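You operate a simulated robot arm through the tools that you are given. There is no shell and no other tool. Be economical: measure what you need, move in short steps, check, and stop when the job is done.

You run a simulated robot arm. Do the job below in one go: nothing can be reset, and whatever is moved stays where it is left.

JOB
Prime the pump into its drip cup, then give the flask of red water two 5 ml doses.
Fine: one press to prime; flask on the round mat; park the nozzle arm after. Set down upright: what you pick out. Where these are worked on the way, their far stop is far enough and under half their travel is too little: nozzle arm.

It is judged by the outcome, as a careful person would: the job done as asked, and still so three seconds after it is handed in. It fails if anything else is knocked over, pushed out of place, dropped, spilled or broken.

ROBOT AND FRAMES
A 7-joint arm with a two-finger parallel gripper, fixed in place. Base frame: the origin is at the foot of the arm, x ahead of it, y to its left, z up; the work surface is at about z = 0.85. Lengths are in m, angles in rad, forces in N, time in s.
With the tool pointing down near the work surface it reaches from about 0.24 to 0.68 m from the base axis. Its first joint turns from -1.152 to 1.152 rad. Payload 2.4 kg.
Tool frame: the origin (TCP) lies between the finger pads and is the grasp point; the fingertips stand 0.03 m ahead of it; z points along the fingers, y is the line along which they close. The gripper opens to 0.094 m. The fingers are 0.028 m wide and 0.01 m thick; the gripper's body (0.05 by 0.096 m) begins 0.055 m behind the TCP.
Orientation is that of the tool frame in the base frame, as [roll, pitch, yaw] about the fixed x, y, z axes, in that order (R = Rz(yaw) Ry(pitch) Rx(roll)). With the fingers straight down and closing along the base's y, the tool's x points along the base's -x, its y along +y and its z along -z.

CONTROLS
- The arm moves only by the tool send_rows. Its argument "plan" is a list of rows, each a list of 6 numbers: the shift along the base's x, y, z in units of 300 mm (1.0 is 300 mm), then the turn, a rotation vector about the base's x, y, z in units of 45 degrees (1.0 is 45 degrees). In form: [[dx, dy, dz, rx, ry, rz], ...]. A call has 1 to 12 rows; each row is the pose to reach, as a shift and turn from the pose commanded when the call began. "jaw" is the gripper command, from -1 (fully open) to 1 (shut), values between in proportion, set as the call begins (left out, the last holds). A call with a number of a shift or a turn outside -1 to 1 is refused whole. A row lasts 0.2 s, in which the tool goes at most 0.05 m and 0.15 rad; a call with a longer step from one row to the next is refused whole, and so is a gripper value outside its range. A pose out of reach is approached as far as the arm can. The call stops where the force on the tool passes 70 N (or 10 N more than at its start, if that is more) or the arm is blocked; 0.2 s more then pass. Each finger travels about 0.153 m/s and halts on what it meets, pressing with about 39 N; the grip force reading is that of the motor and also rises with nothing between the fingers. The clock runs only during rows and for 0.2 s after the last one: add rows that repeat a pose to give the fingers time. It gives the time, the measured TCP pose, the force on the tool (base axes), the opening and the grip force at its end, in the units of the frame above (readings bear some noise), with the torque about the TCP (base axes, N m) and any sound that the robot's microphone picked up.
- Cameras (640 x 400 px; columns grow to the right, rows downward): "scene" is fixed at [0.0377, 0.4716, 1.4488]; the picture's right is [-0.78, -0.63, 0.00], its down [-0.33, 0.41, -0.85] and it looks along [0.53, -0.66, -0.53] (base axes); focal length 312 px, centre (320, 200). "wrist" rides on the gripper at [0.076, 0.014, -0.102] in the tool frame; the picture's right is [-0.18, 0.98, 0.00], its down [-0.75, -0.14, -0.64] and it looks along [-0.63, -0.12, 0.77] (tool axes); focal length 243 px, centre (320, 200). There is no depth. A picture from a camera that has moved, and an enlarged one, comes with that camera's place and axes in the base frame and with its lens.
- get_image(camera): a new picture of that camera. No time passes.
- close_up(camera, box): a new picture of the part [left, top, right, bottom] of that camera's present view, enlarged. No time passes.
- job_done(): hands the job in; it is judged then, once.

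Go step by step. Nothing tells you positions but the pictures and the camera data: compare them with the known pose of the tool, close in by small moves and look again before you grip or let go. The budget is 120 turns and 64 pictures, counting those below and the enlarged ones. Unless the task says otherwise, let go and move clear before handing in, and close with one line.

The tools are called after "Emit:" as a command line: name --pt "numbers of a row" for each row, then --argument value for the rest, lists and objects as JSON in quotes. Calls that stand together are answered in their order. send_rows: Moves the arm, as the interface text tells. Its arguments: {"type":"object","properties":{"plan":{"type":"array"},"jaw":{"type":"number"}},"required":["plan"]} The other tools are called the same way: get_image (camera) takes a picture; close_up (camera, box) takes an enlarged picture of a part of a camera's view; job_done () hands the job in.

At the start:

```text
time: 0.0
tool_pos: [0.4284, -0.0878, 1.2115]
orientation: [3.141, 0.0, 3.142]
wrist_force: [0.8, -0.1, -0.1]
moment: [0.0, 0.03, -0.02]
width: 0.0941
grip_force: 0.0
```

scene: 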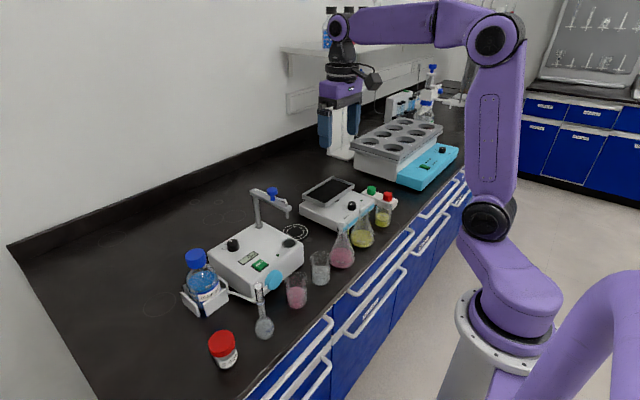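
wrist: 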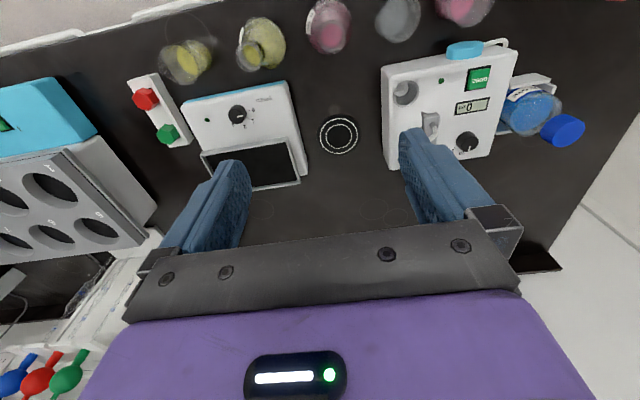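

I see a dosing pump with a nozzle arm, a row of vessels along the near edge, and a ring mat to the side of the pump. I'll enlarge the area to identify the controls.

Emit:
close_up --camera "scene" --box '[170, 170, 330, 270]'

Emit:
close_up --camera "scene" --box '[200, 220, 400, 345]'

Emit:
close_up --camera "wrist" --box '[300, 0, 620, 200]'

```text
4.00 times, centred on (250, 220) of scene
camera zoom: at [0.0377, 0.4716, 1.4488], right [-0.78, -0.63, 0.0], down [-0.33, 0.41, -0.85], along [0.53, -0.66, -0.53], focal length 1246 px, centre (600, 120)
```

zoom: 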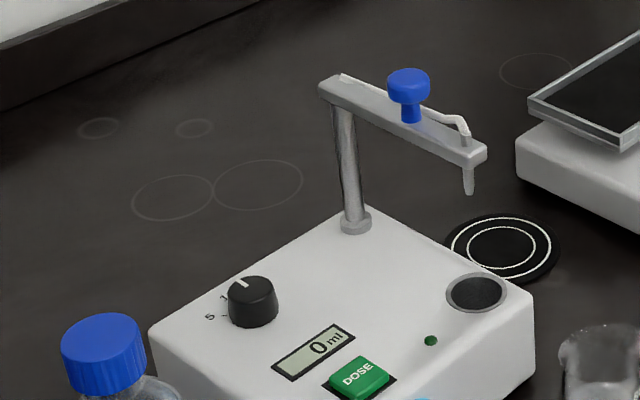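

```text
3.20 times, centred on (300, 282) of scene
camera zoom: at [0.0377, 0.4716, 1.4488], right [-0.78, -0.63, 0.0], down [-0.33, 0.41, -0.85], along [0.53, -0.66, -0.53], focal length 997 px, centre (384, -64)
```

zoom: 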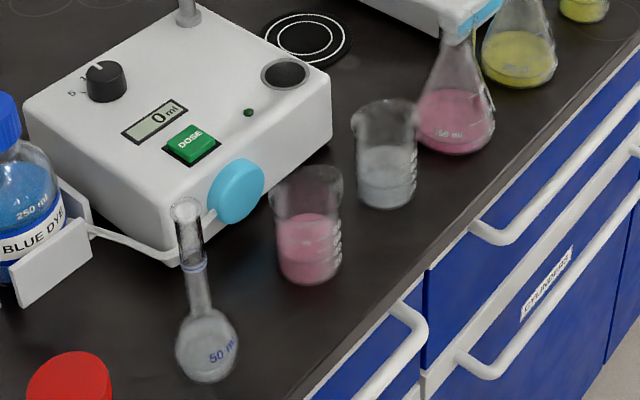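

```text
2.00 times, centred on (460, 100) of wrist
camera zoom: at [0.3516, -0.0736, 1.3151], right [0.18, 0.98, 0.0], down [0.75, -0.14, 0.64], along [0.63, -0.12, -0.77], focal length 485 px, centre (40, 400)
```

zoom: 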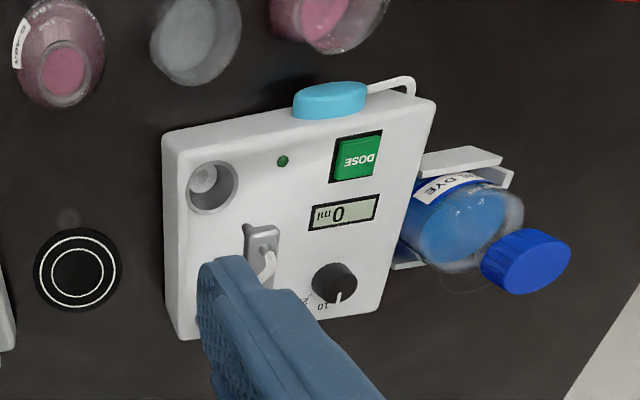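

The nozzle arm (at about z 1.03, pivot about (0.61, 0.035)) points toward the robot over the drip cup. The mat is near (0.574, -0.079). I'll move the wrist camera over the pump to read the dose knob.

Emit:
send_rows --pt "0 0.15 0 0 0 0" --pt "0 0.3 0 0 0 0" --pt "-0.1 0.42 0 0 0 0" --pt "-0.2 0.42 0 0 0 0"

Emit:
get_image --camera "wrist"

Emit:
close_up --camera "scene" --box '[210, 230, 274, 270]'

```text
time: 1.0
tool_pos: [0.3687, 0.039, 1.2127]
orientation: [3.14, 0.001, 3.14]
wrist_force: [0.1, 0.5, 0.0]
moment: [0.01, -0.02, 0.01]
width: 0.0939
grip_force: 0.0
```

```text
58 pictures are left
camera wrist: at [0.2903, 0.053, 1.3155], right [0.19, 0.98, 0.0], down [0.75, -0.14, 0.64], along [0.63, -0.12, -0.77], focal length 243 px, centre (320, 200)
```

wrist: 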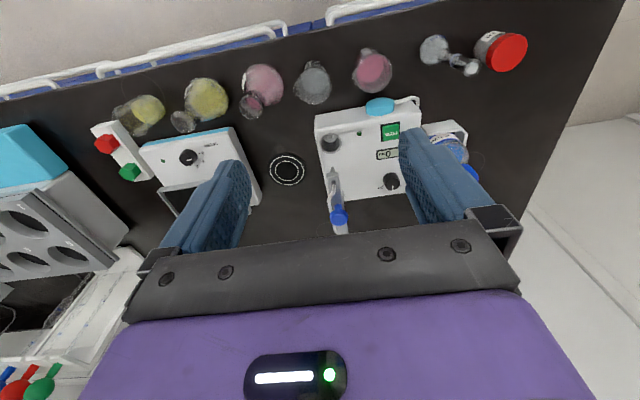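

```text
10.00 times, centred on (242, 250) of scene
camera zoom: at [0.0377, 0.4716, 1.4488], right [-0.78, -0.63, 0.0], down [-0.33, 0.41, -0.85], along [0.53, -0.66, -0.53], focal length 3115 px, centre (1100, -300)
```

zoom: 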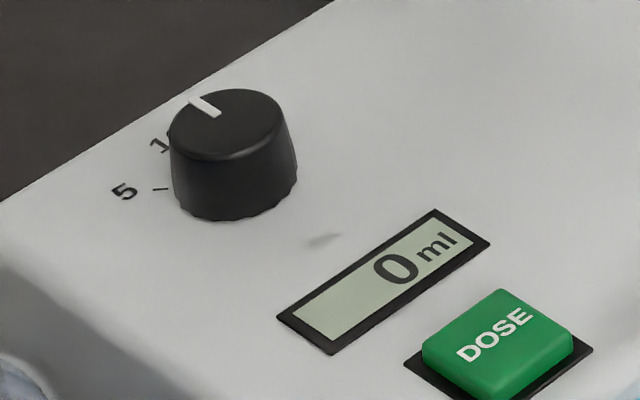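

Emit:
close_up --camera "wrist" --box '[310, 95, 438, 235]'

Emit:
close_up --camera "wrist" --box '[356, 160, 420, 200]'

```text
2.86 times, centred on (374, 165) of wrist
camera zoom: at [0.2903, 0.053, 1.3155], right [0.19, 0.98, 0.0], down [0.75, -0.14, 0.64], along [0.63, -0.12, -0.77], focal length 693 px, centre (166, 300)
```

zoom: 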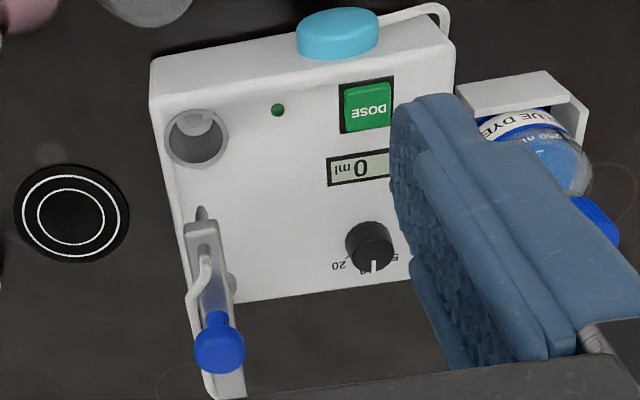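

```text
10.00 times, centred on (388, 180) of wrist
camera zoom: at [0.2903, 0.053, 1.3155], right [0.19, 0.98, 0.0], down [0.75, -0.14, 0.64], along [0.63, -0.12, -0.77], focal length 2426 px, centre (-360, 400)
```

zoom: 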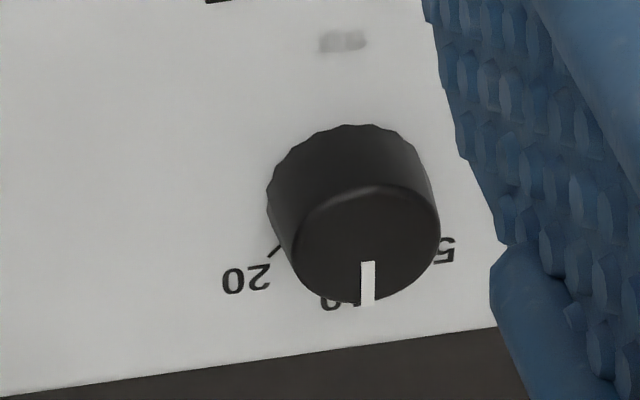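

The knob is a 5/10/20 selector sitting at 10, so it must be turned about +45° to 5. The knob is near (0.589, 0.136), and the DOSE button is near (0.487, 0.136). I'm moving above the knob with the jaws half open.

Emit:
send_rows --pt "0.11 0.05 0 0 0 0" --pt "0.22 0.1 0 0 0 0" --pt "0.33 0.15 0 0 0 0" --pt "0.44 0.2 -0.05 0 0 0" --pt "0.55 0.25 -0.13 0 0 0" --pt "0.65 0.29 -0.22 0 0 0" --pt "0.72 0.32 -0.33 0 0 0" --pt "0.734 0.323 -0.4 0 0 0" --pt "0.734 0.323 -0.5 0 0 0" --pt "0.734 0.323 -0.5 0 0 0" --jaw -0.2

Emit:
close_up --camera "scene" --box '[180, 160, 340, 260]'

Emit:
get_image --camera "wrist"

```text
time: 3.2
tool_pos: [0.5911, 0.1347, 1.0641]
orientation: [-3.141, 0.0, 3.139]
wrist_force: [1.3, 0.2, -0.4]
moment: [-0.01, -0.01, 0.02]
width: 0.0564
grip_force: 0.1
```

```text
4.00 times, centred on (260, 210) of scene
camera zoom: at [0.0377, 0.4716, 1.4488], right [-0.78, -0.63, 0.0], down [-0.33, 0.41, -0.85], along [0.53, -0.66, -0.53], focal length 1246 px, centre (560, 160)
```

zoom: 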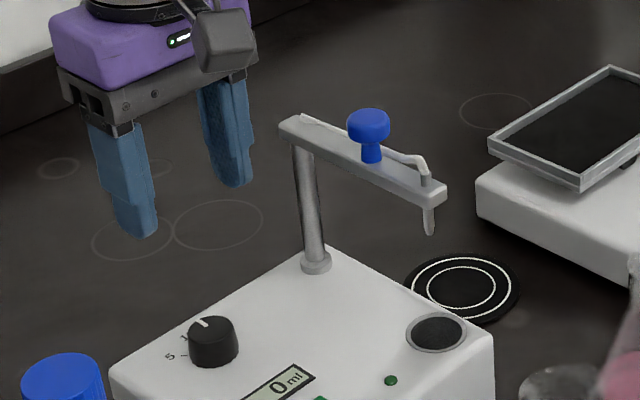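

```text
53 pictures are left
camera wrist: at [0.5121, 0.1482, 1.1661], right [0.18, 0.98, 0.0], down [0.75, -0.14, 0.64], along [0.63, -0.12, -0.77], focal length 243 px, centre (320, 200)
```

wrist: 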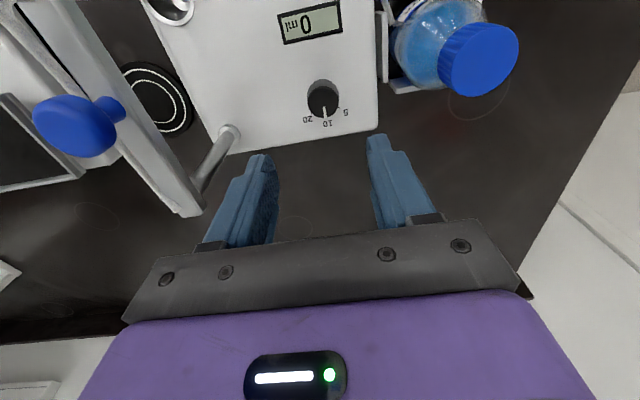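

The fingers are centred roughly over the knob. I'll descend and check again before gripping.

Emit:
send_rows --pt "-0.01 0.003 -0.1 0 0 0" --pt "-0.013 0.003 -0.2 0 0 0" --pt "-0.013 0.003 -0.25 0 0 0"

Emit:
close_up --camera "scene" --box '[190, 210, 286, 270]'

Emit:
get_image --camera "wrist"

```text
time: 4.0
tool_pos: [0.5856, 0.1349, 0.9885]
orientation: [-3.141, 0.0, -3.141]
wrist_force: [1.0, -0.6, -0.6]
moment: [0.03, 0.01, 0.02]
width: 0.0564
grip_force: 0.1
```

```text
6.67 times, centred on (238, 240) of scene
camera zoom: at [0.0377, 0.4716, 1.4488], right [-0.78, -0.63, 0.0], down [-0.33, 0.41, -0.85], along [0.53, -0.66, -0.53], focal length 2076 px, centre (867, -67)
```

zoom: 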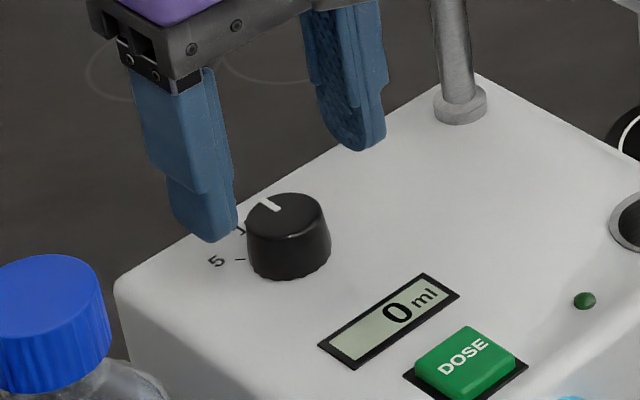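

```text
51 pictures are left
camera wrist: at [0.5078, 0.1489, 1.0902], right [0.18, 0.98, 0.0], down [0.75, -0.14, 0.64], along [0.63, -0.12, -0.77], focal length 243 px, centre (320, 200)
```

wrist: 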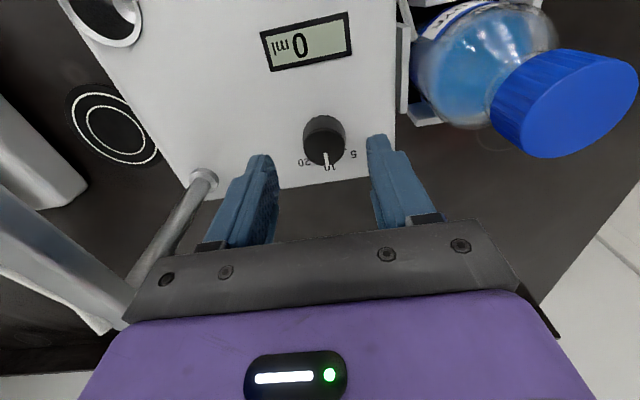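

The knob is centred within a few mm. I'll descend so the tips straddle the knob, just above the pump deck, then close.

Emit:
send_rows --pt "0.012 0.003 -0.05 0 0 0" --pt "0.012 0.003 -0.08 0 0 0" --pt "0.012 0.003 -0.1 0 0 0" --pt "0.012 0.003 -0.1 0 0 0"

Emit:
close_up --camera "scene" --box '[190, 210, 286, 270]'

```text
time: 5.0
tool_pos: [0.5894, 0.1362, 0.9578]
orientation: [-3.141, 0.0, -3.14]
wrist_force: [0.2, 0.4, 0.5]
moment: [0.01, -0.01, 0.02]
width: 0.0564
grip_force: 0.1
```

```text
6.67 times, centred on (238, 240) of scene
camera zoom: at [0.0377, 0.4716, 1.4488], right [-0.78, -0.63, 0.0], down [-0.33, 0.41, -0.85], along [0.53, -0.66, -0.53], focal length 2076 px, centre (867, -67)
```

zoom: 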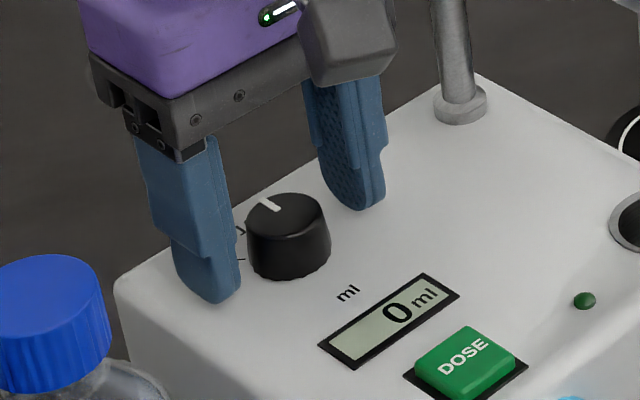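

The fingers straddle the knob. Closing now.

Emit:
send_rows --pt "0 0 0 0 0 0" --pt "0 0 0 0 0 0" --jaw 0.9

Emit:
close_up --camera "scene" --box '[190, 210, 286, 270]'

```text
time: 5.6
tool_pos: [0.589, 0.1378, 0.9581]
orientation: [3.14, 0.001, -3.14]
wrist_force: [0.8, 4.9, -2.5]
moment: [0.18, -0.23, 0.01]
width: 0.0292
grip_force: 45.3
```

```text
6.67 times, centred on (238, 240) of scene
camera zoom: at [0.0378, 0.4718, 1.4487], right [-0.78, -0.63, 0.0], down [-0.33, 0.41, -0.85], along [0.53, -0.66, -0.53], focal length 2076 px, centre (867, -67)
```

zoom: 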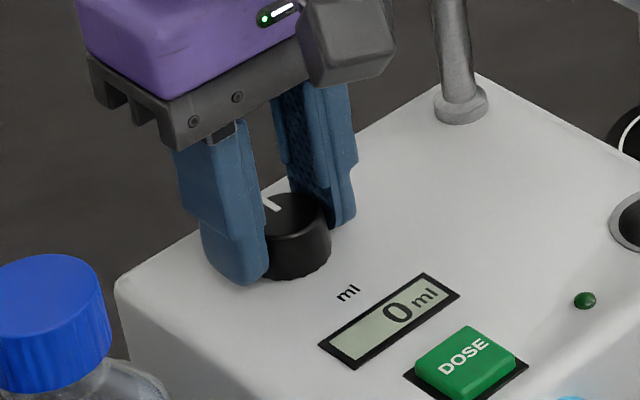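

The knob is gripped, 29 mm wide. I'm turning it counter-clockwise toward 5.

Emit:
send_rows --pt "0 0.005 0 0 0 0.18" --pt "0 0.005 0 0 0 0.36" --pt "0 0.005 0 0 0 0.54" --pt "0 0.005 0 0 0 0.72" --pt "0 0.005 0 0 0 0.88" --pt "0 0.005 0 0 0 1.0" --pt "0 0.005 0 0 0 1.0"

Emit:
close_up --camera "scene" --box '[190, 210, 286, 270]'

Emit:
close_up --camera "wrist" --box '[220, 50, 420, 175]'

```text
time: 7.2
tool_pos: [0.5876, 0.1399, 0.9578]
orientation: [3.139, 0.0, -2.354]
wrist_force: [-6.8, 16.6, 1.4]
moment: [0.65, 0.07, -0.24]
width: 0.0294
grip_force: 45.5
```

```text
6.67 times, centred on (238, 240) of scene
camera zoom: at [0.0375, 0.4721, 1.4486], right [-0.78, -0.63, 0.0], down [-0.33, 0.41, -0.85], along [0.53, -0.66, -0.53], focal length 2076 px, centre (867, -67)
```

zoom: 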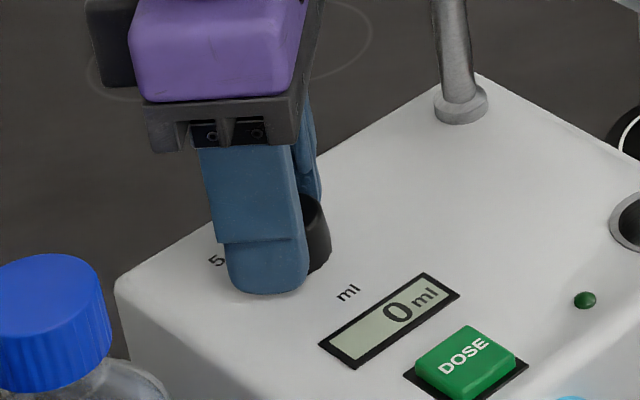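

```text
3.20 times, centred on (320, 112) of wrist
camera zoom: at [0.523, 0.0961, 1.0604], right [-0.57, 0.82, 0.0], down [0.63, 0.43, 0.64], along [0.53, 0.37, -0.77], focal length 776 px, centre (320, 480)
```

zoom: 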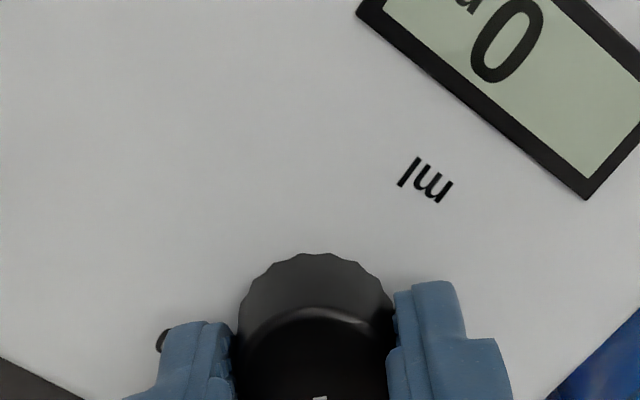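

The knob seems to have turned with the gripper. I'll release, rise, and check the pointer.

Emit:
send_rows --pt "0 0 0 0 0 0" --pt "0 0 0 0 0 0" --pt "0 0 0.08 0 0 0" --pt "0 0 0.2 0 0 0" --pt "0 0 0.35 0 0 0" --jaw -0.2

Emit:
close_up --camera "scene" --box '[190, 210, 286, 270]'

Emit:
get_image --camera "wrist"

```text
time: 8.4
tool_pos: [0.5884, 0.1406, 1.0623]
orientation: [3.14, 0.0, -2.355]
wrist_force: [-0.4, 0.5, 0.4]
moment: [-0.02, 0.01, 0.0]
width: 0.0564
grip_force: 0.1
```

```text
6.67 times, centred on (238, 240) of scene
camera zoom: at [0.0377, 0.4716, 1.4488], right [-0.78, -0.63, 0.0], down [-0.33, 0.41, -0.85], along [0.53, -0.66, -0.53], focal length 2076 px, centre (867, -67)
```

zoom: 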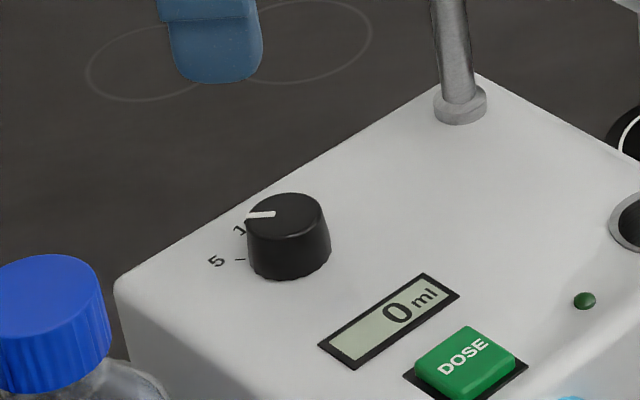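

```text
45 pictures are left
camera wrist: at [0.523, 0.0948, 1.1657], right [-0.56, 0.83, 0.0], down [0.63, 0.43, 0.64], along [0.53, 0.36, -0.77], focal length 243 px, centre (320, 200)
```

wrist: 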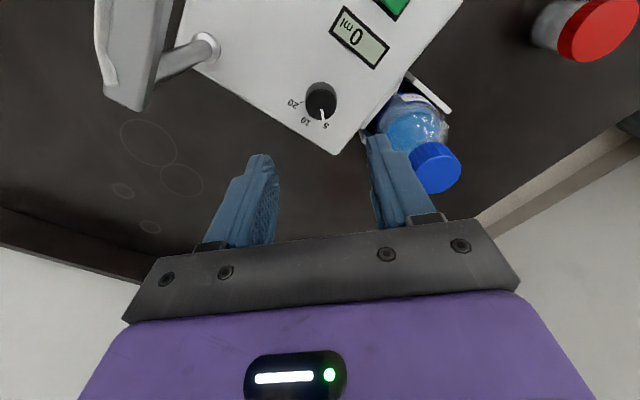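

Emit:
close_up --camera "wrist" --box '[280, 75, 360, 125]'

```text
8.00 times, centred on (320, 100) of wrist
camera zoom: at [0.523, 0.0948, 1.1657], right [-0.56, 0.83, 0.0], down [0.63, 0.43, 0.64], along [0.53, 0.36, -0.77], focal length 1941 px, centre (320, 1000)
```

zoom: 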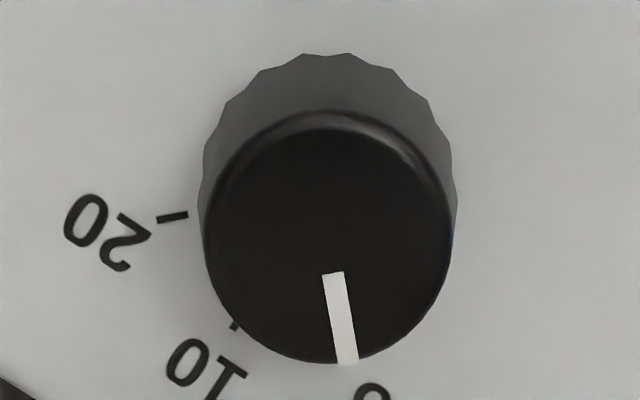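

The pointer lies along the 5 mark (about 41° against the mark's 40–43°). Next I'll close the fingers, turn back, and go over the DOSE button.

Emit:
send_rows --pt "-0.05 0 0 0 0 -0.18" --pt "-0.12 0 0 0 0 -0.36" --pt "-0.2 0 0 0 0 -0.54" --pt "-0.27 -0.005 0 0 0 -0.72" --pt "-0.32 -0.007 0 0 0 -0.9" --pt "-0.345 -0.009 -0.05 0 0 -1.0" --pt "-0.345 -0.009 -0.15 0 0 -1.0" --pt "-0.345 -0.009 -0.22 0 0 -1.0" --pt "-0.345 -0.009 -0.22 0 0 -1.0" --jaw 1.0

Emit:
close_up --camera "scene" --box '[210, 210, 306, 270]'

Emit:
close_up --camera "wrist" --box '[220, 80, 420, 205]'

```text
time: 10.4
tool_pos: [0.487, 0.1351, 0.9973]
orientation: [-3.14, 0.0, 3.139]
wrist_force: [-0.6, -0.1, 0.3]
moment: [0.03, -0.03, 0.01]
width: 0.0001
grip_force: 32.7
```

```text
6.67 times, centred on (258, 240) of scene
camera zoom: at [0.0377, 0.4716, 1.4488], right [-0.78, -0.63, 0.0], down [-0.33, 0.41, -0.85], along [0.53, -0.66, -0.53], focal length 2076 px, centre (733, -67)
```

zoom: 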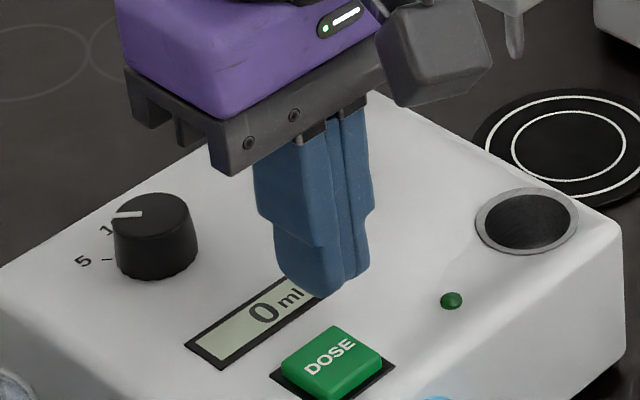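

```text
3.20 times, centred on (320, 142) of wrist
camera zoom: at [0.409, 0.1498, 1.1001], right [0.19, 0.98, 0.0], down [0.75, -0.14, 0.64], along [0.63, -0.12, -0.77], focal length 776 px, centre (320, 384)
```

zoom: 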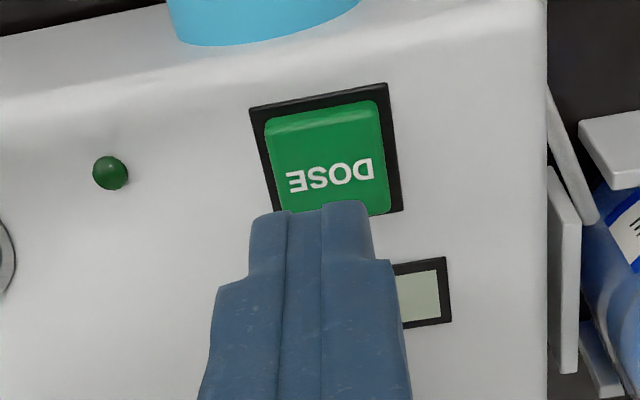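

The closed fingertips are over the button. I'll descend to just above it, then press slowly.

Emit:
send_rows --pt "-0.006 0.008 -0.05 0 0 0" --pt "-0.006 0.008 -0.083 0 0 0" --pt "-0.006 0.008 -0.083 0 0 0"

Emit:
close_up --camera "scene" --box '[210, 210, 306, 270]'

```text
time: 11.2
tool_pos: [0.4844, 0.1395, 0.9719]
orientation: [3.14, 0.001, 3.141]
wrist_force: [-0.1, 0.3, 0.6]
moment: [-0.02, 0.03, 0.03]
width: 0.0002
grip_force: 33.0
```

```text
6.67 times, centred on (258, 240) of scene
camera zoom: at [0.0377, 0.4716, 1.4488], right [-0.78, -0.63, 0.0], down [-0.33, 0.41, -0.85], along [0.53, -0.66, -0.53], focal length 2076 px, centre (733, -67)
```

zoom: 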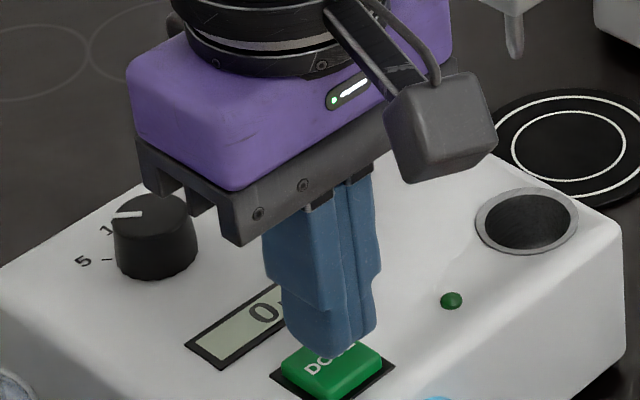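

Emit:
send_rows --pt "0 0 -0.01 0 0 0" --pt "0 0 -0.02 0 0 0" --pt "0 0 -0.027 0 0 0"

```text
time: 12.0
tool_pos: [0.4829, 0.1388, 0.9642]
orientation: [-3.141, -0.001, -3.141]
wrist_force: [0.2, 0.3, -0.4]
moment: [-0.01, 0.01, 0.02]
width: 0.0002
grip_force: 33.0
```

No contact yet with the tips at about z 0.934, so I'll go on in small steps.

Emit:
send_rows --pt "0 0 -0.005 0 0 0" --pt "0 0 -0.01 0 0 0" --pt "0 0 -0.015 0 0 0"

Emit:
close_up --camera "scene" --box '[210, 210, 306, 270]'

```text
time: 12.8
tool_pos: [0.4846, 0.1383, 0.9599]
orientation: [3.141, 0.002, 3.141]
wrist_force: [1.3, 0.7, 1.3]
moment: [0.0, -0.01, 0.03]
width: 0.0002
grip_force: 33.3
heard: click
```

```text
6.67 times, centred on (258, 240) of scene
camera zoom: at [0.0377, 0.4716, 1.4488], right [-0.78, -0.63, 0.0], down [-0.33, 0.41, -0.85], along [0.53, -0.66, -0.53], focal length 2076 px, centre (733, -67)
```

zoom: 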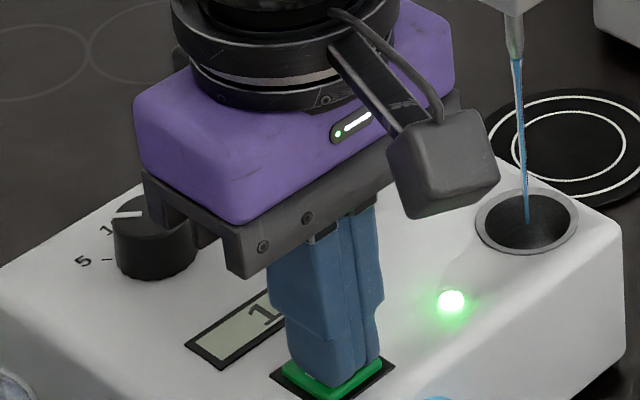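

One click, and it is dispensing into the drip cup. Lifting off.

Emit:
send_rows --pt "0 0 0.05 0 0 0" --pt "0 0 0.2 0 0 0" --pt "0 0 0.35 0 0 0" --pt "0 0 0.5 0 0 0" --pt "-0.1 0 0.6 0 0 0" --pt "-0.1 0 0.6 0 0 0" --pt "-0.1 0 0.6 0 0 0"

Emit:
close_up --camera "scene" --box '[220, 180, 380, 280]'

Emit:
get_image --camera "wrist"

```text
time: 14.4
tool_pos: [0.4544, 0.1397, 1.1413]
orientation: [-3.141, 0.0, 3.141]
wrist_force: [0.5, 0.2, 0.2]
moment: [-0.01, 0.01, 0.02]
width: 0.0
grip_force: 32.8
```

```text
4.00 times, centred on (300, 230) of scene
camera zoom: at [0.0377, 0.4716, 1.4488], right [-0.78, -0.63, 0.0], down [-0.33, 0.41, -0.85], along [0.53, -0.66, -0.53], focal length 1246 px, centre (400, 80)
```

zoom: 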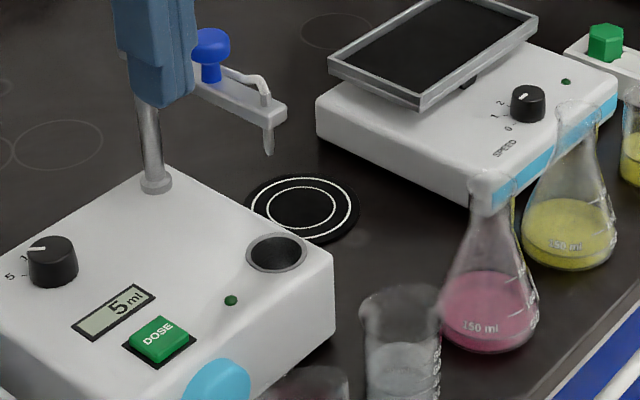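

```text
38 pictures are left
camera wrist: at [0.3766, 0.1533, 1.2443], right [0.18, 0.98, 0.0], down [0.75, -0.14, 0.64], along [0.63, -0.12, -0.77], focal length 243 px, centre (320, 200)
```

wrist: 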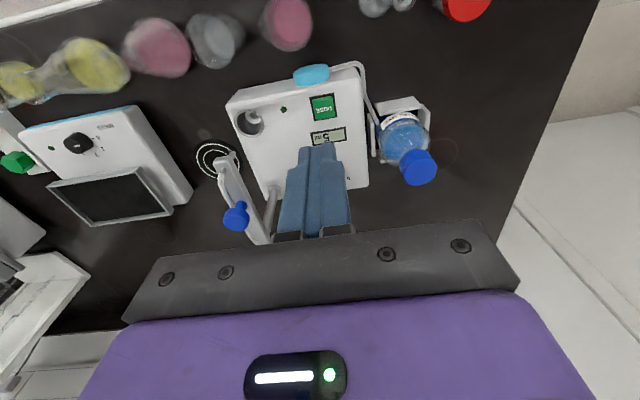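

Display shows 5 ml, so the priming is done with the knob confirmed at 5. The red flask stands near (0.391, -0.066) with its rim at about z 0.972. I'm going above it with the jaws half open.

Emit:
send_rows --pt "-0.1 -0.1 0 0 0 0" --pt "-0.2 -0.22 0 0 0 0" --pt "-0.21 -0.37 0 0 0 0" --pt "-0.21 -0.52 0 0 0 0" --pt "-0.21 -0.65 0 0 0 0" --pt "-0.21 -0.69 -0.1 0 0 0" --pt "-0.21 -0.69 -0.2 0 0 0" --pt "-0.21 -0.69 -0.2 0 0 0" --jaw -0.2

Emit:
close_up --camera "scene" --box '[270, 170, 430, 270]'

Emit:
get_image --camera "wrist"

```text
time: 16.2
tool_pos: [0.3911, -0.0698, 1.078]
orientation: [-3.141, 0.0, 3.139]
wrist_force: [0.2, -0.4, 0.7]
moment: [-0.02, 0.02, 0.02]
width: 0.0564
grip_force: 0.0
```

```text
4.00 times, centred on (350, 220) of scene
camera zoom: at [0.0377, 0.4716, 1.4488], right [-0.78, -0.63, 0.0], down [-0.33, 0.41, -0.85], along [0.53, -0.66, -0.53], focal length 1246 px, centre (200, 120)
```

zoom: 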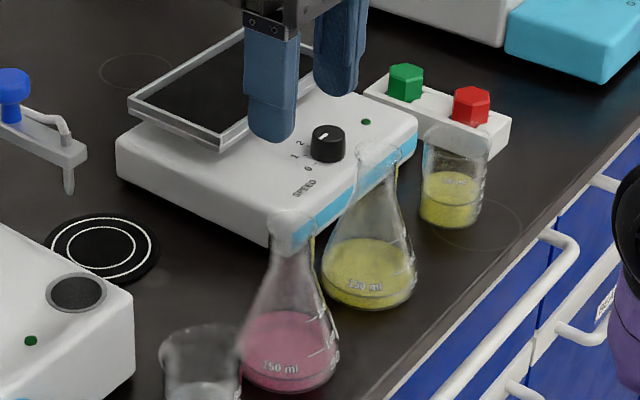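

```text
36 pictures are left
camera wrist: at [0.314, -0.0561, 1.1812], right [0.18, 0.98, 0.0], down [0.75, -0.14, 0.64], along [0.63, -0.12, -0.77], focal length 243 px, centre (320, 200)
```

wrist: 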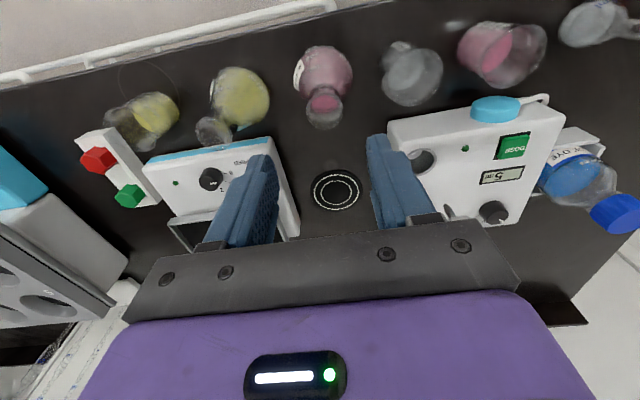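

Correcting for the camera bias seen on the fingertips, the flask neck is at about (0.393, -0.066). I'll come down to just above the rim and check.

Emit:
send_rows --pt "0.006 0.012 -0.1 0 0 0" --pt "0.006 0.012 -0.2 0 0 0" --pt "0.006 0.012 -0.23 0 0 0" --pt "0.006 0.012 -0.23 0 0 0"

Emit:
close_up --camera "scene" --box '[290, 200, 386, 260]'

Emit:
close_up --camera "wrist" --box '[200, 50, 440, 200]'

```text
time: 17.2
tool_pos: [0.3929, -0.0662, 1.0106]
orientation: [3.141, 0.0, 3.14]
wrist_force: [-0.2, -0.1, 0.1]
moment: [-0.02, 0.01, 0.01]
width: 0.0564
grip_force: 0.1
```

```text
6.67 times, centred on (338, 230) of scene
camera zoom: at [0.0377, 0.4716, 1.4488], right [-0.78, -0.63, 0.0], down [-0.33, 0.41, -0.85], along [0.53, -0.66, -0.53], focal length 2076 px, centre (200, 0)
```

zoom: 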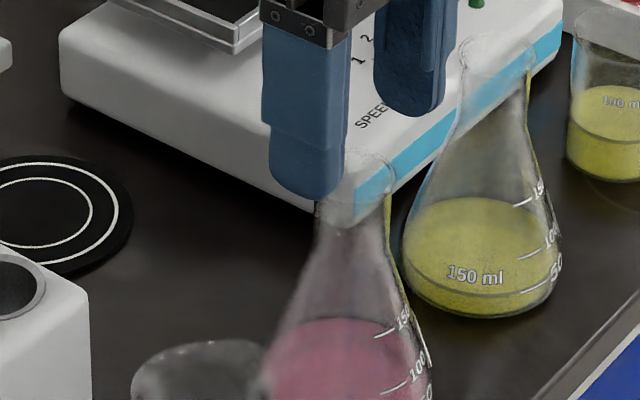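

```text
2.67 times, centred on (320, 125) of wrist
camera zoom: at [0.3145, -0.0525, 1.1121], right [0.18, 0.98, 0.0], down [0.75, -0.14, 0.64], along [0.63, -0.12, -0.77], focal length 647 px, centre (320, 400)
```

zoom: 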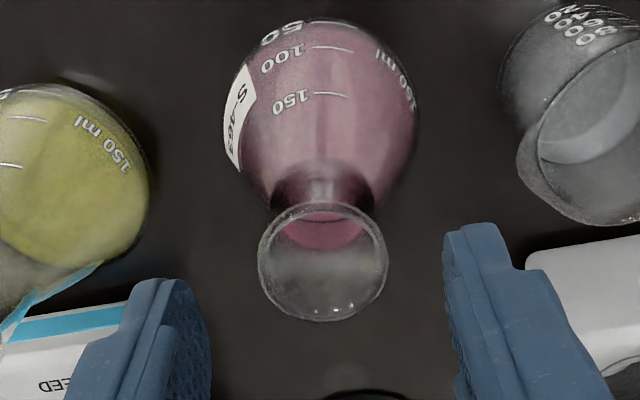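

The fingers straddle the flask neck evenly. I'll lower around the neck and close.

Emit:
send_rows --pt "0 0 -0.06 0 0 0" --pt "0 0 -0.12 0 0 0" --pt "0 0 -0.16 0 0 0" --pt "0 0 -0.16 0 0 0"

Emit:
close_up --camera "scene" --box '[290, 210, 386, 270]'

```text
time: 18.2
tool_pos: [0.3922, -0.0665, 0.9601]
orientation: [-3.141, 0.001, 3.142]
wrist_force: [-0.9, 0.3, -0.4]
moment: [-0.01, 0.0, -0.01]
width: 0.0564
grip_force: 0.1
```

```text
6.67 times, centred on (338, 240) of scene
camera zoom: at [0.0377, 0.4716, 1.4488], right [-0.78, -0.63, 0.0], down [-0.33, 0.41, -0.85], along [0.53, -0.66, -0.53], focal length 2076 px, centre (200, -67)
```

zoom: 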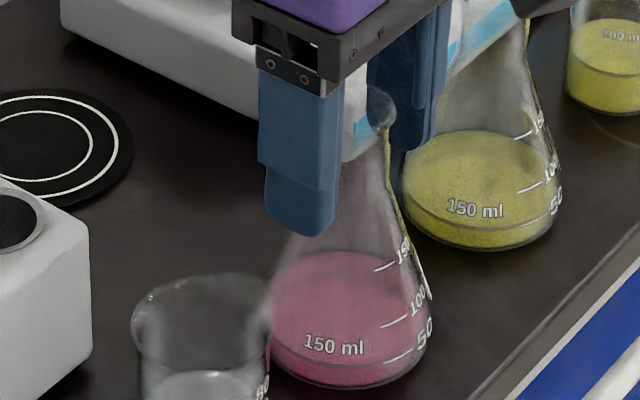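

Emit:
send_rows --pt "0 0 0.015 0 0 0" --pt "0 0 0.02 0 0 0"

Emit:
send_rows --pt "0 0 0 0 0 0" --pt "0 0 0 0 0 0" --jaw 0.8

Emit:
close_up --camera "scene" --box '[290, 210, 386, 270]'

```text
time: 18.8
tool_pos: [0.3927, -0.0654, 0.9682]
orientation: [3.141, 0.001, -3.141]
wrist_force: [0.5, -0.3, 0.3]
moment: [-0.03, 0.02, -0.02]
width: 0.0563
grip_force: 0.1
```

```text
time: 19.4
tool_pos: [0.3917, -0.0638, 0.9676]
orientation: [3.141, 0.002, 3.141]
wrist_force: [0.3, -1.2, 1.1]
moment: [-0.01, 0.0, -0.03]
width: 0.0273
grip_force: 38.9
```

```text
6.67 times, centred on (338, 240) of scene
camera zoom: at [0.0377, 0.4716, 1.4488], right [-0.78, -0.63, 0.0], down [-0.33, 0.41, -0.85], along [0.53, -0.66, -0.53], focal length 2076 px, centre (200, -67)
```

zoom: 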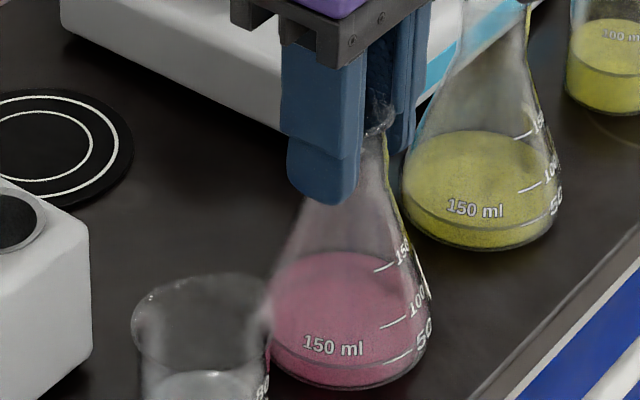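

The neck is gripped at 27 mm. I'll lift 4 cm and carry the flask slowly straight over to the mat.

Emit:
send_rows --pt "0 0 0.04 0 0 0" --pt "0 0 0.09 0 0 0" --pt "0 0 0.13 0 0 0" --pt "0.04 -0.003 0.13 0 0 0" --pt "0.12 -0.008 0.13 0 0 0" --pt "0.2 -0.013 0.13 0 0 0" --pt "0.28 -0.018 0.13 0 0 0" --pt "0.36 -0.024 0.13 0 0 0" --pt "0.44 -0.03 0.13 0 0 0" --pt "0.52 -0.036 0.13 0 0 0" --pt "0.57 -0.043 0.13 0 0 0" --pt "0.59 -0.043 0.13 0 0 0"

Emit:
close_up --camera "scene" --box '[230, 160, 358, 240]'

Emit:
get_image --camera "wrist"

```text
time: 22.0
tool_pos: [0.5709, -0.0774, 1.0069]
orientation: [3.141, 0.001, -3.141]
wrist_force: [0.0, 0.4, -1.3]
moment: [0.0, -0.01, 0.0]
width: 0.0273
grip_force: 39.0
```

```text
5.00 times, centred on (294, 200) of scene
camera zoom: at [0.0377, 0.4716, 1.4488], right [-0.78, -0.63, 0.0], down [-0.33, 0.41, -0.85], along [0.53, -0.66, -0.53], focal length 1557 px, centre (450, 200)
```

zoom: 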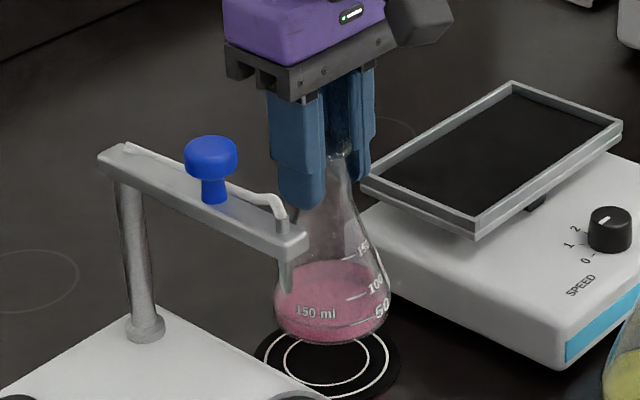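

```text
30 pictures are left
camera wrist: at [0.4925, -0.0636, 1.1093], right [0.18, 0.98, 0.0], down [0.75, -0.14, 0.64], along [0.63, -0.12, -0.77], focal length 243 px, centre (320, 200)
```

wrist: 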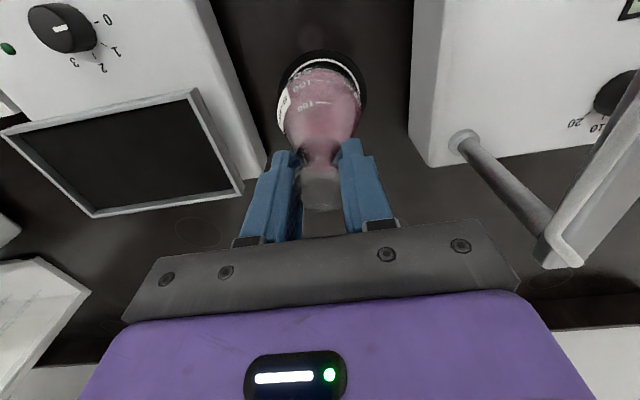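

The flask hangs over the mat centre within a few mm. Lowering gently.

Emit:
send_rows --pt "0 0 -0.04 0 0 0" --pt "0 0 -0.08 0 0 0" --pt "0 0 -0.105 0 0 0" --pt "0 0 -0.118 0 0 0" --pt "0 0 -0.118 0 0 0"

Emit:
close_up --camera "scene" --box '[230, 160, 358, 240]'

```text
time: 23.2
tool_pos: [0.5695, -0.0784, 0.9717]
orientation: [-3.14, 0.0, -3.141]
wrist_force: [0.0, 0.5, -0.5]
moment: [0.01, -0.01, 0.02]
width: 0.0274
grip_force: 38.6
```

```text
5.00 times, centred on (294, 200) of scene
camera zoom: at [0.0377, 0.4716, 1.4488], right [-0.78, -0.63, 0.0], down [-0.33, 0.41, -0.85], along [0.53, -0.66, -0.53], focal length 1557 px, centre (450, 200)
```

zoom: 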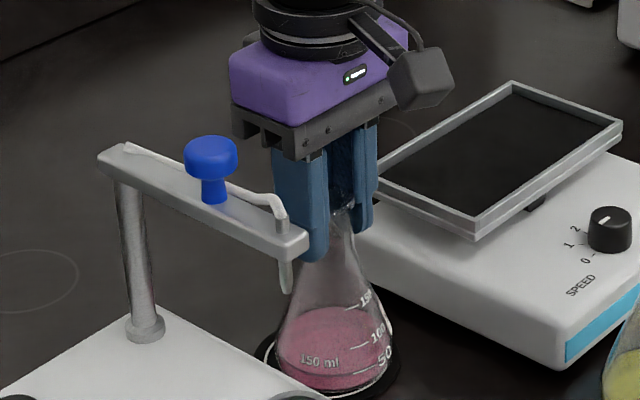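

Emit:
send_rows --pt "0.004 0.004 -0.004 0 0 0" --pt "0.006 0.006 -0.008 0 0 0" --pt "0.006 0.006 -0.011 0 0 0"

```text
time: 24.0
tool_pos: [0.571, -0.0771, 0.9691]
orientation: [3.141, 0.002, 3.14]
wrist_force: [-8.8, -0.1, 24.1]
moment: [-0.03, 1.0, 0.0]
width: 0.0272
grip_force: 39.3
```

Contact is made with the mat. I'll ease up 1 mm and open the jaws.

Emit:
send_rows --pt "0 0 0.003 0 0 0" --pt "0 0 0.003 0 0 0"

Emit:
send_rows --pt "0 0 0 0 0 0" --pt "0 0 0 0 0 0" --jaw -0.2

Emit:
close_up --camera "scene" --box '[230, 160, 358, 240]'

```text
time: 24.6
tool_pos: [0.5715, -0.0765, 0.9699]
orientation: [3.14, 0.003, 3.141]
wrist_force: [-9.6, -3.7, 29.6]
moment: [-0.35, 0.93, -0.04]
width: 0.0273
grip_force: 39.3
```

```text
time: 25.2
tool_pos: [0.5719, -0.0735, 0.9677]
orientation: [-3.14, -0.001, 3.141]
wrist_force: [0.0, -0.3, -0.2]
moment: [0.01, -0.01, -0.01]
width: 0.0563
grip_force: 0.0
```

```text
5.00 times, centred on (294, 200) of scene
camera zoom: at [0.0377, 0.4716, 1.4488], right [-0.78, -0.63, 0.0], down [-0.33, 0.41, -0.85], along [0.53, -0.66, -0.53], focal length 1557 px, centre (450, 200)
```

zoom: 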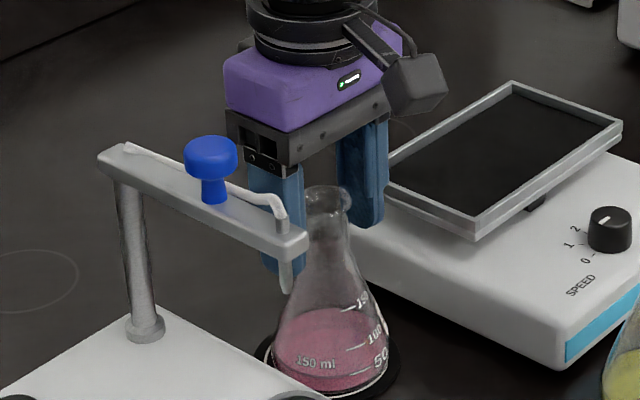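

The flask stands upright on the mat. I'll rise clear and go above the blue knob on the nozzle arm, near (0.538, 0.034).

Emit:
send_rows --pt "0 0 0.1 0 0 0" --pt "0 0 0.25 0 0 0" --pt "0 0 0.4 0 0 0" --pt "0 0 0.54 0 0 0" --pt "-0.05 0.12 0.54 0 0 0" --pt "-0.1 0.25 0.54 0 0 0" --pt "-0.113 0.358 0.54 0 0 0" --pt "-0.113 0.358 0.54 0 0 0"

Emit:
close_up --camera "scene" --box '[220, 150, 348, 230]'

Emit:
get_image --camera "wrist"

```text
time: 27.0
tool_pos: [0.5375, 0.0315, 1.1334]
orientation: [3.142, 0.0, 3.139]
wrist_force: [0.2, -1.0, -0.3]
moment: [0.0, 0.0, 0.02]
width: 0.0565
grip_force: 0.0
```

```text
5.00 times, centred on (284, 190) of scene
camera zoom: at [0.0377, 0.4716, 1.4488], right [-0.78, -0.63, 0.0], down [-0.33, 0.41, -0.85], along [0.53, -0.66, -0.53], focal length 1557 px, centre (500, 250)
```

zoom: 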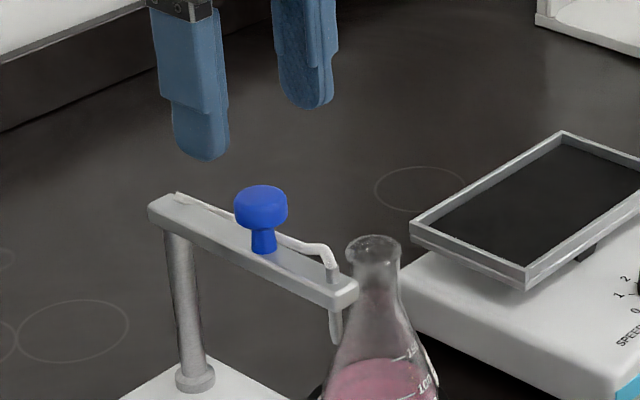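

```text
26 pictures are left
camera wrist: at [0.4605, 0.0457, 1.2367], right [0.19, 0.98, 0.0], down [0.75, -0.14, 0.64], along [0.63, -0.12, -0.77], focal length 243 px, centre (320, 200)
```

wrist: 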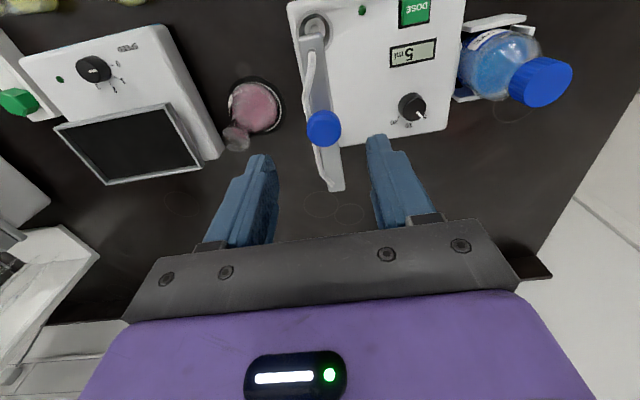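

The fingers are aligned over the blue knob. Lowering so the tips sit beside its head.

Emit:
send_rows --pt "0 0.005 -0.08 0 0 0" --pt "0 0.005 -0.15 0 0 0" --pt "0 0.005 -0.18 0 0 0" --pt "0 0.005 -0.18 0 0 0"

Emit:
close_up --camera "scene" --box '[220, 150, 348, 230]'

```text
time: 28.0
tool_pos: [0.5383, 0.032, 1.0774]
orientation: [3.141, 0.001, -3.141]
wrist_force: [-0.5, 0.0, -0.2]
moment: [-0.03, -0.01, -0.03]
width: 0.0564
grip_force: 0.1
```

```text
5.00 times, centred on (284, 190) of scene
camera zoom: at [0.0377, 0.4716, 1.4488], right [-0.78, -0.63, 0.0], down [-0.33, 0.41, -0.85], along [0.53, -0.66, -0.53], focal length 1557 px, centre (500, 250)
```

zoom: 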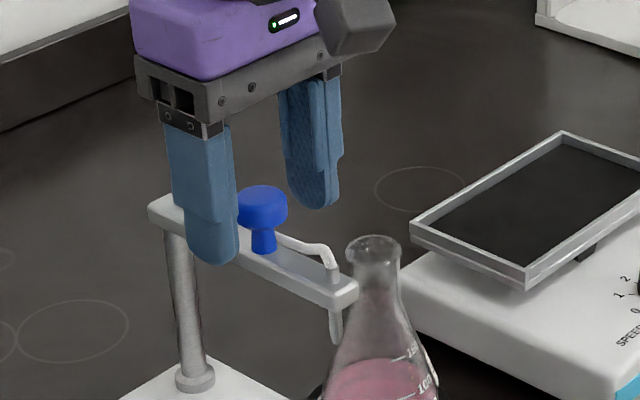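

Emit:
send_rows --pt "0 0 0 0 0 0" --pt "0 0 0 0 0 0" --jaw 0.7

Emit:
close_up --camera "scene" --box '[220, 150, 348, 230]'

```text
time: 28.6
tool_pos: [0.5385, 0.0314, 1.0775]
orientation: [3.14, 0.001, 3.14]
wrist_force: [-2.0, -0.3, -1.3]
moment: [0.02, 0.0, -0.03]
width: 0.0252
grip_force: 45.3
```

```text
5.00 times, centred on (284, 190) of scene
camera zoom: at [0.0376, 0.4716, 1.4488], right [-0.78, -0.63, 0.0], down [-0.33, 0.41, -0.85], along [0.53, -0.66, -0.53], focal length 1557 px, centre (500, 250)
```

zoom: 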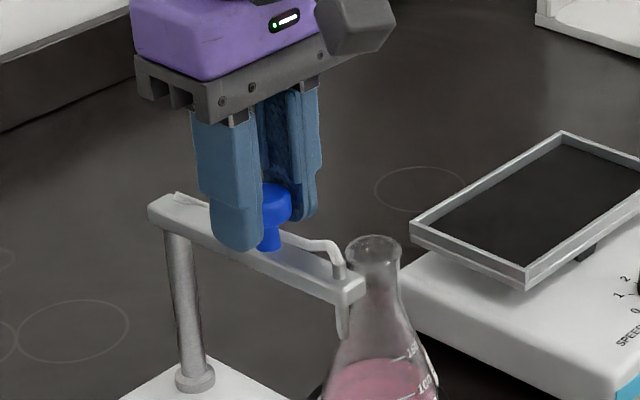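

The knob is held (25 mm). I'll swing the arm about its post at about (0.606, 0.036), first by 35°.

Emit:
send_rows --pt "0.0037 -0.0273 0 0 0 0.156" --pt "0.0103 -0.054 0 0 0 0.311" --pt "0.0203 -0.0797 0 0 0 0.467" --pt "0.0333 -0.104 0 0 0 0.622" --pt "0.0493 -0.1263 0 0 0 0.778" --pt "0.0493 -0.1263 0 0 0 0.778"

Emit:
close_up --camera "scene" --box '[220, 150, 348, 230]'

```text
time: 30.0
tool_pos: [0.5517, -0.0053, 1.0779]
orientation: [-3.142, -0.001, -2.53]
wrist_force: [-0.4, -3.6, 0.9]
moment: [-0.1, -0.02, -0.17]
width: 0.0252
grip_force: 44.9
```

```text
5.00 times, centred on (284, 190) of scene
camera zoom: at [0.0377, 0.4715, 1.4488], right [-0.78, -0.63, 0.0], down [-0.33, 0.41, -0.85], along [0.53, -0.66, -0.53], focal length 1557 px, centre (500, 250)
```

zoom: 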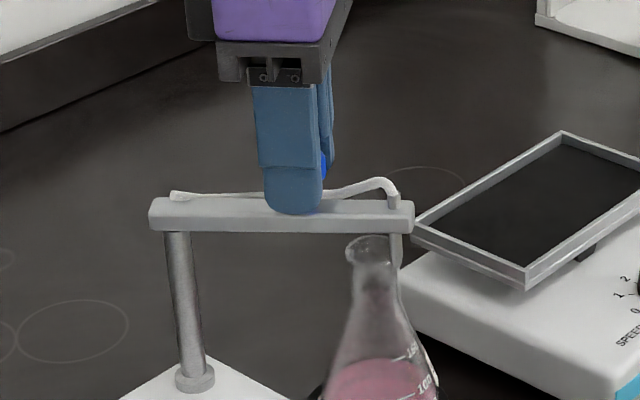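

The swing follows well. Continuing toward the flask, to about 63°.

Emit:
send_rows --pt "0.0183 -0.0203 0 0 0 0.156" --pt "0.0393 -0.0383 0 0 0 0.311" --pt "0.0623 -0.0537 0 0 0 0.467" --pt "0.087 -0.066 0 0 0 0.6" --pt "0.087 -0.066 0 0 0 0.6"

Emit:
close_up --camera "scene" --box '[220, 150, 348, 230]'

```text
time: 31.2
tool_pos: [0.5765, -0.0252, 1.0781]
orientation: [3.14, -0.002, -2.06]
wrist_force: [-9.5, -11.2, 4.7]
moment: [-0.2, 0.24, 0.28]
width: 0.0251
grip_force: 45.1
```

```text
5.00 times, centred on (284, 190) of scene
camera zoom: at [0.0373, 0.4713, 1.4489], right [-0.78, -0.63, 0.0], down [-0.33, 0.41, -0.85], along [0.53, -0.66, -0.53], focal length 1557 px, centre (500, 250)
```

zoom: 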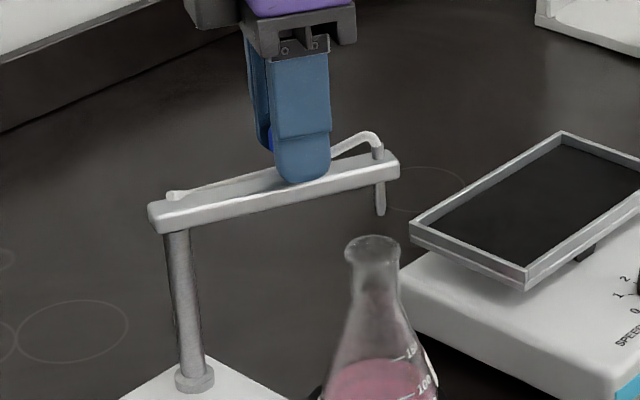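

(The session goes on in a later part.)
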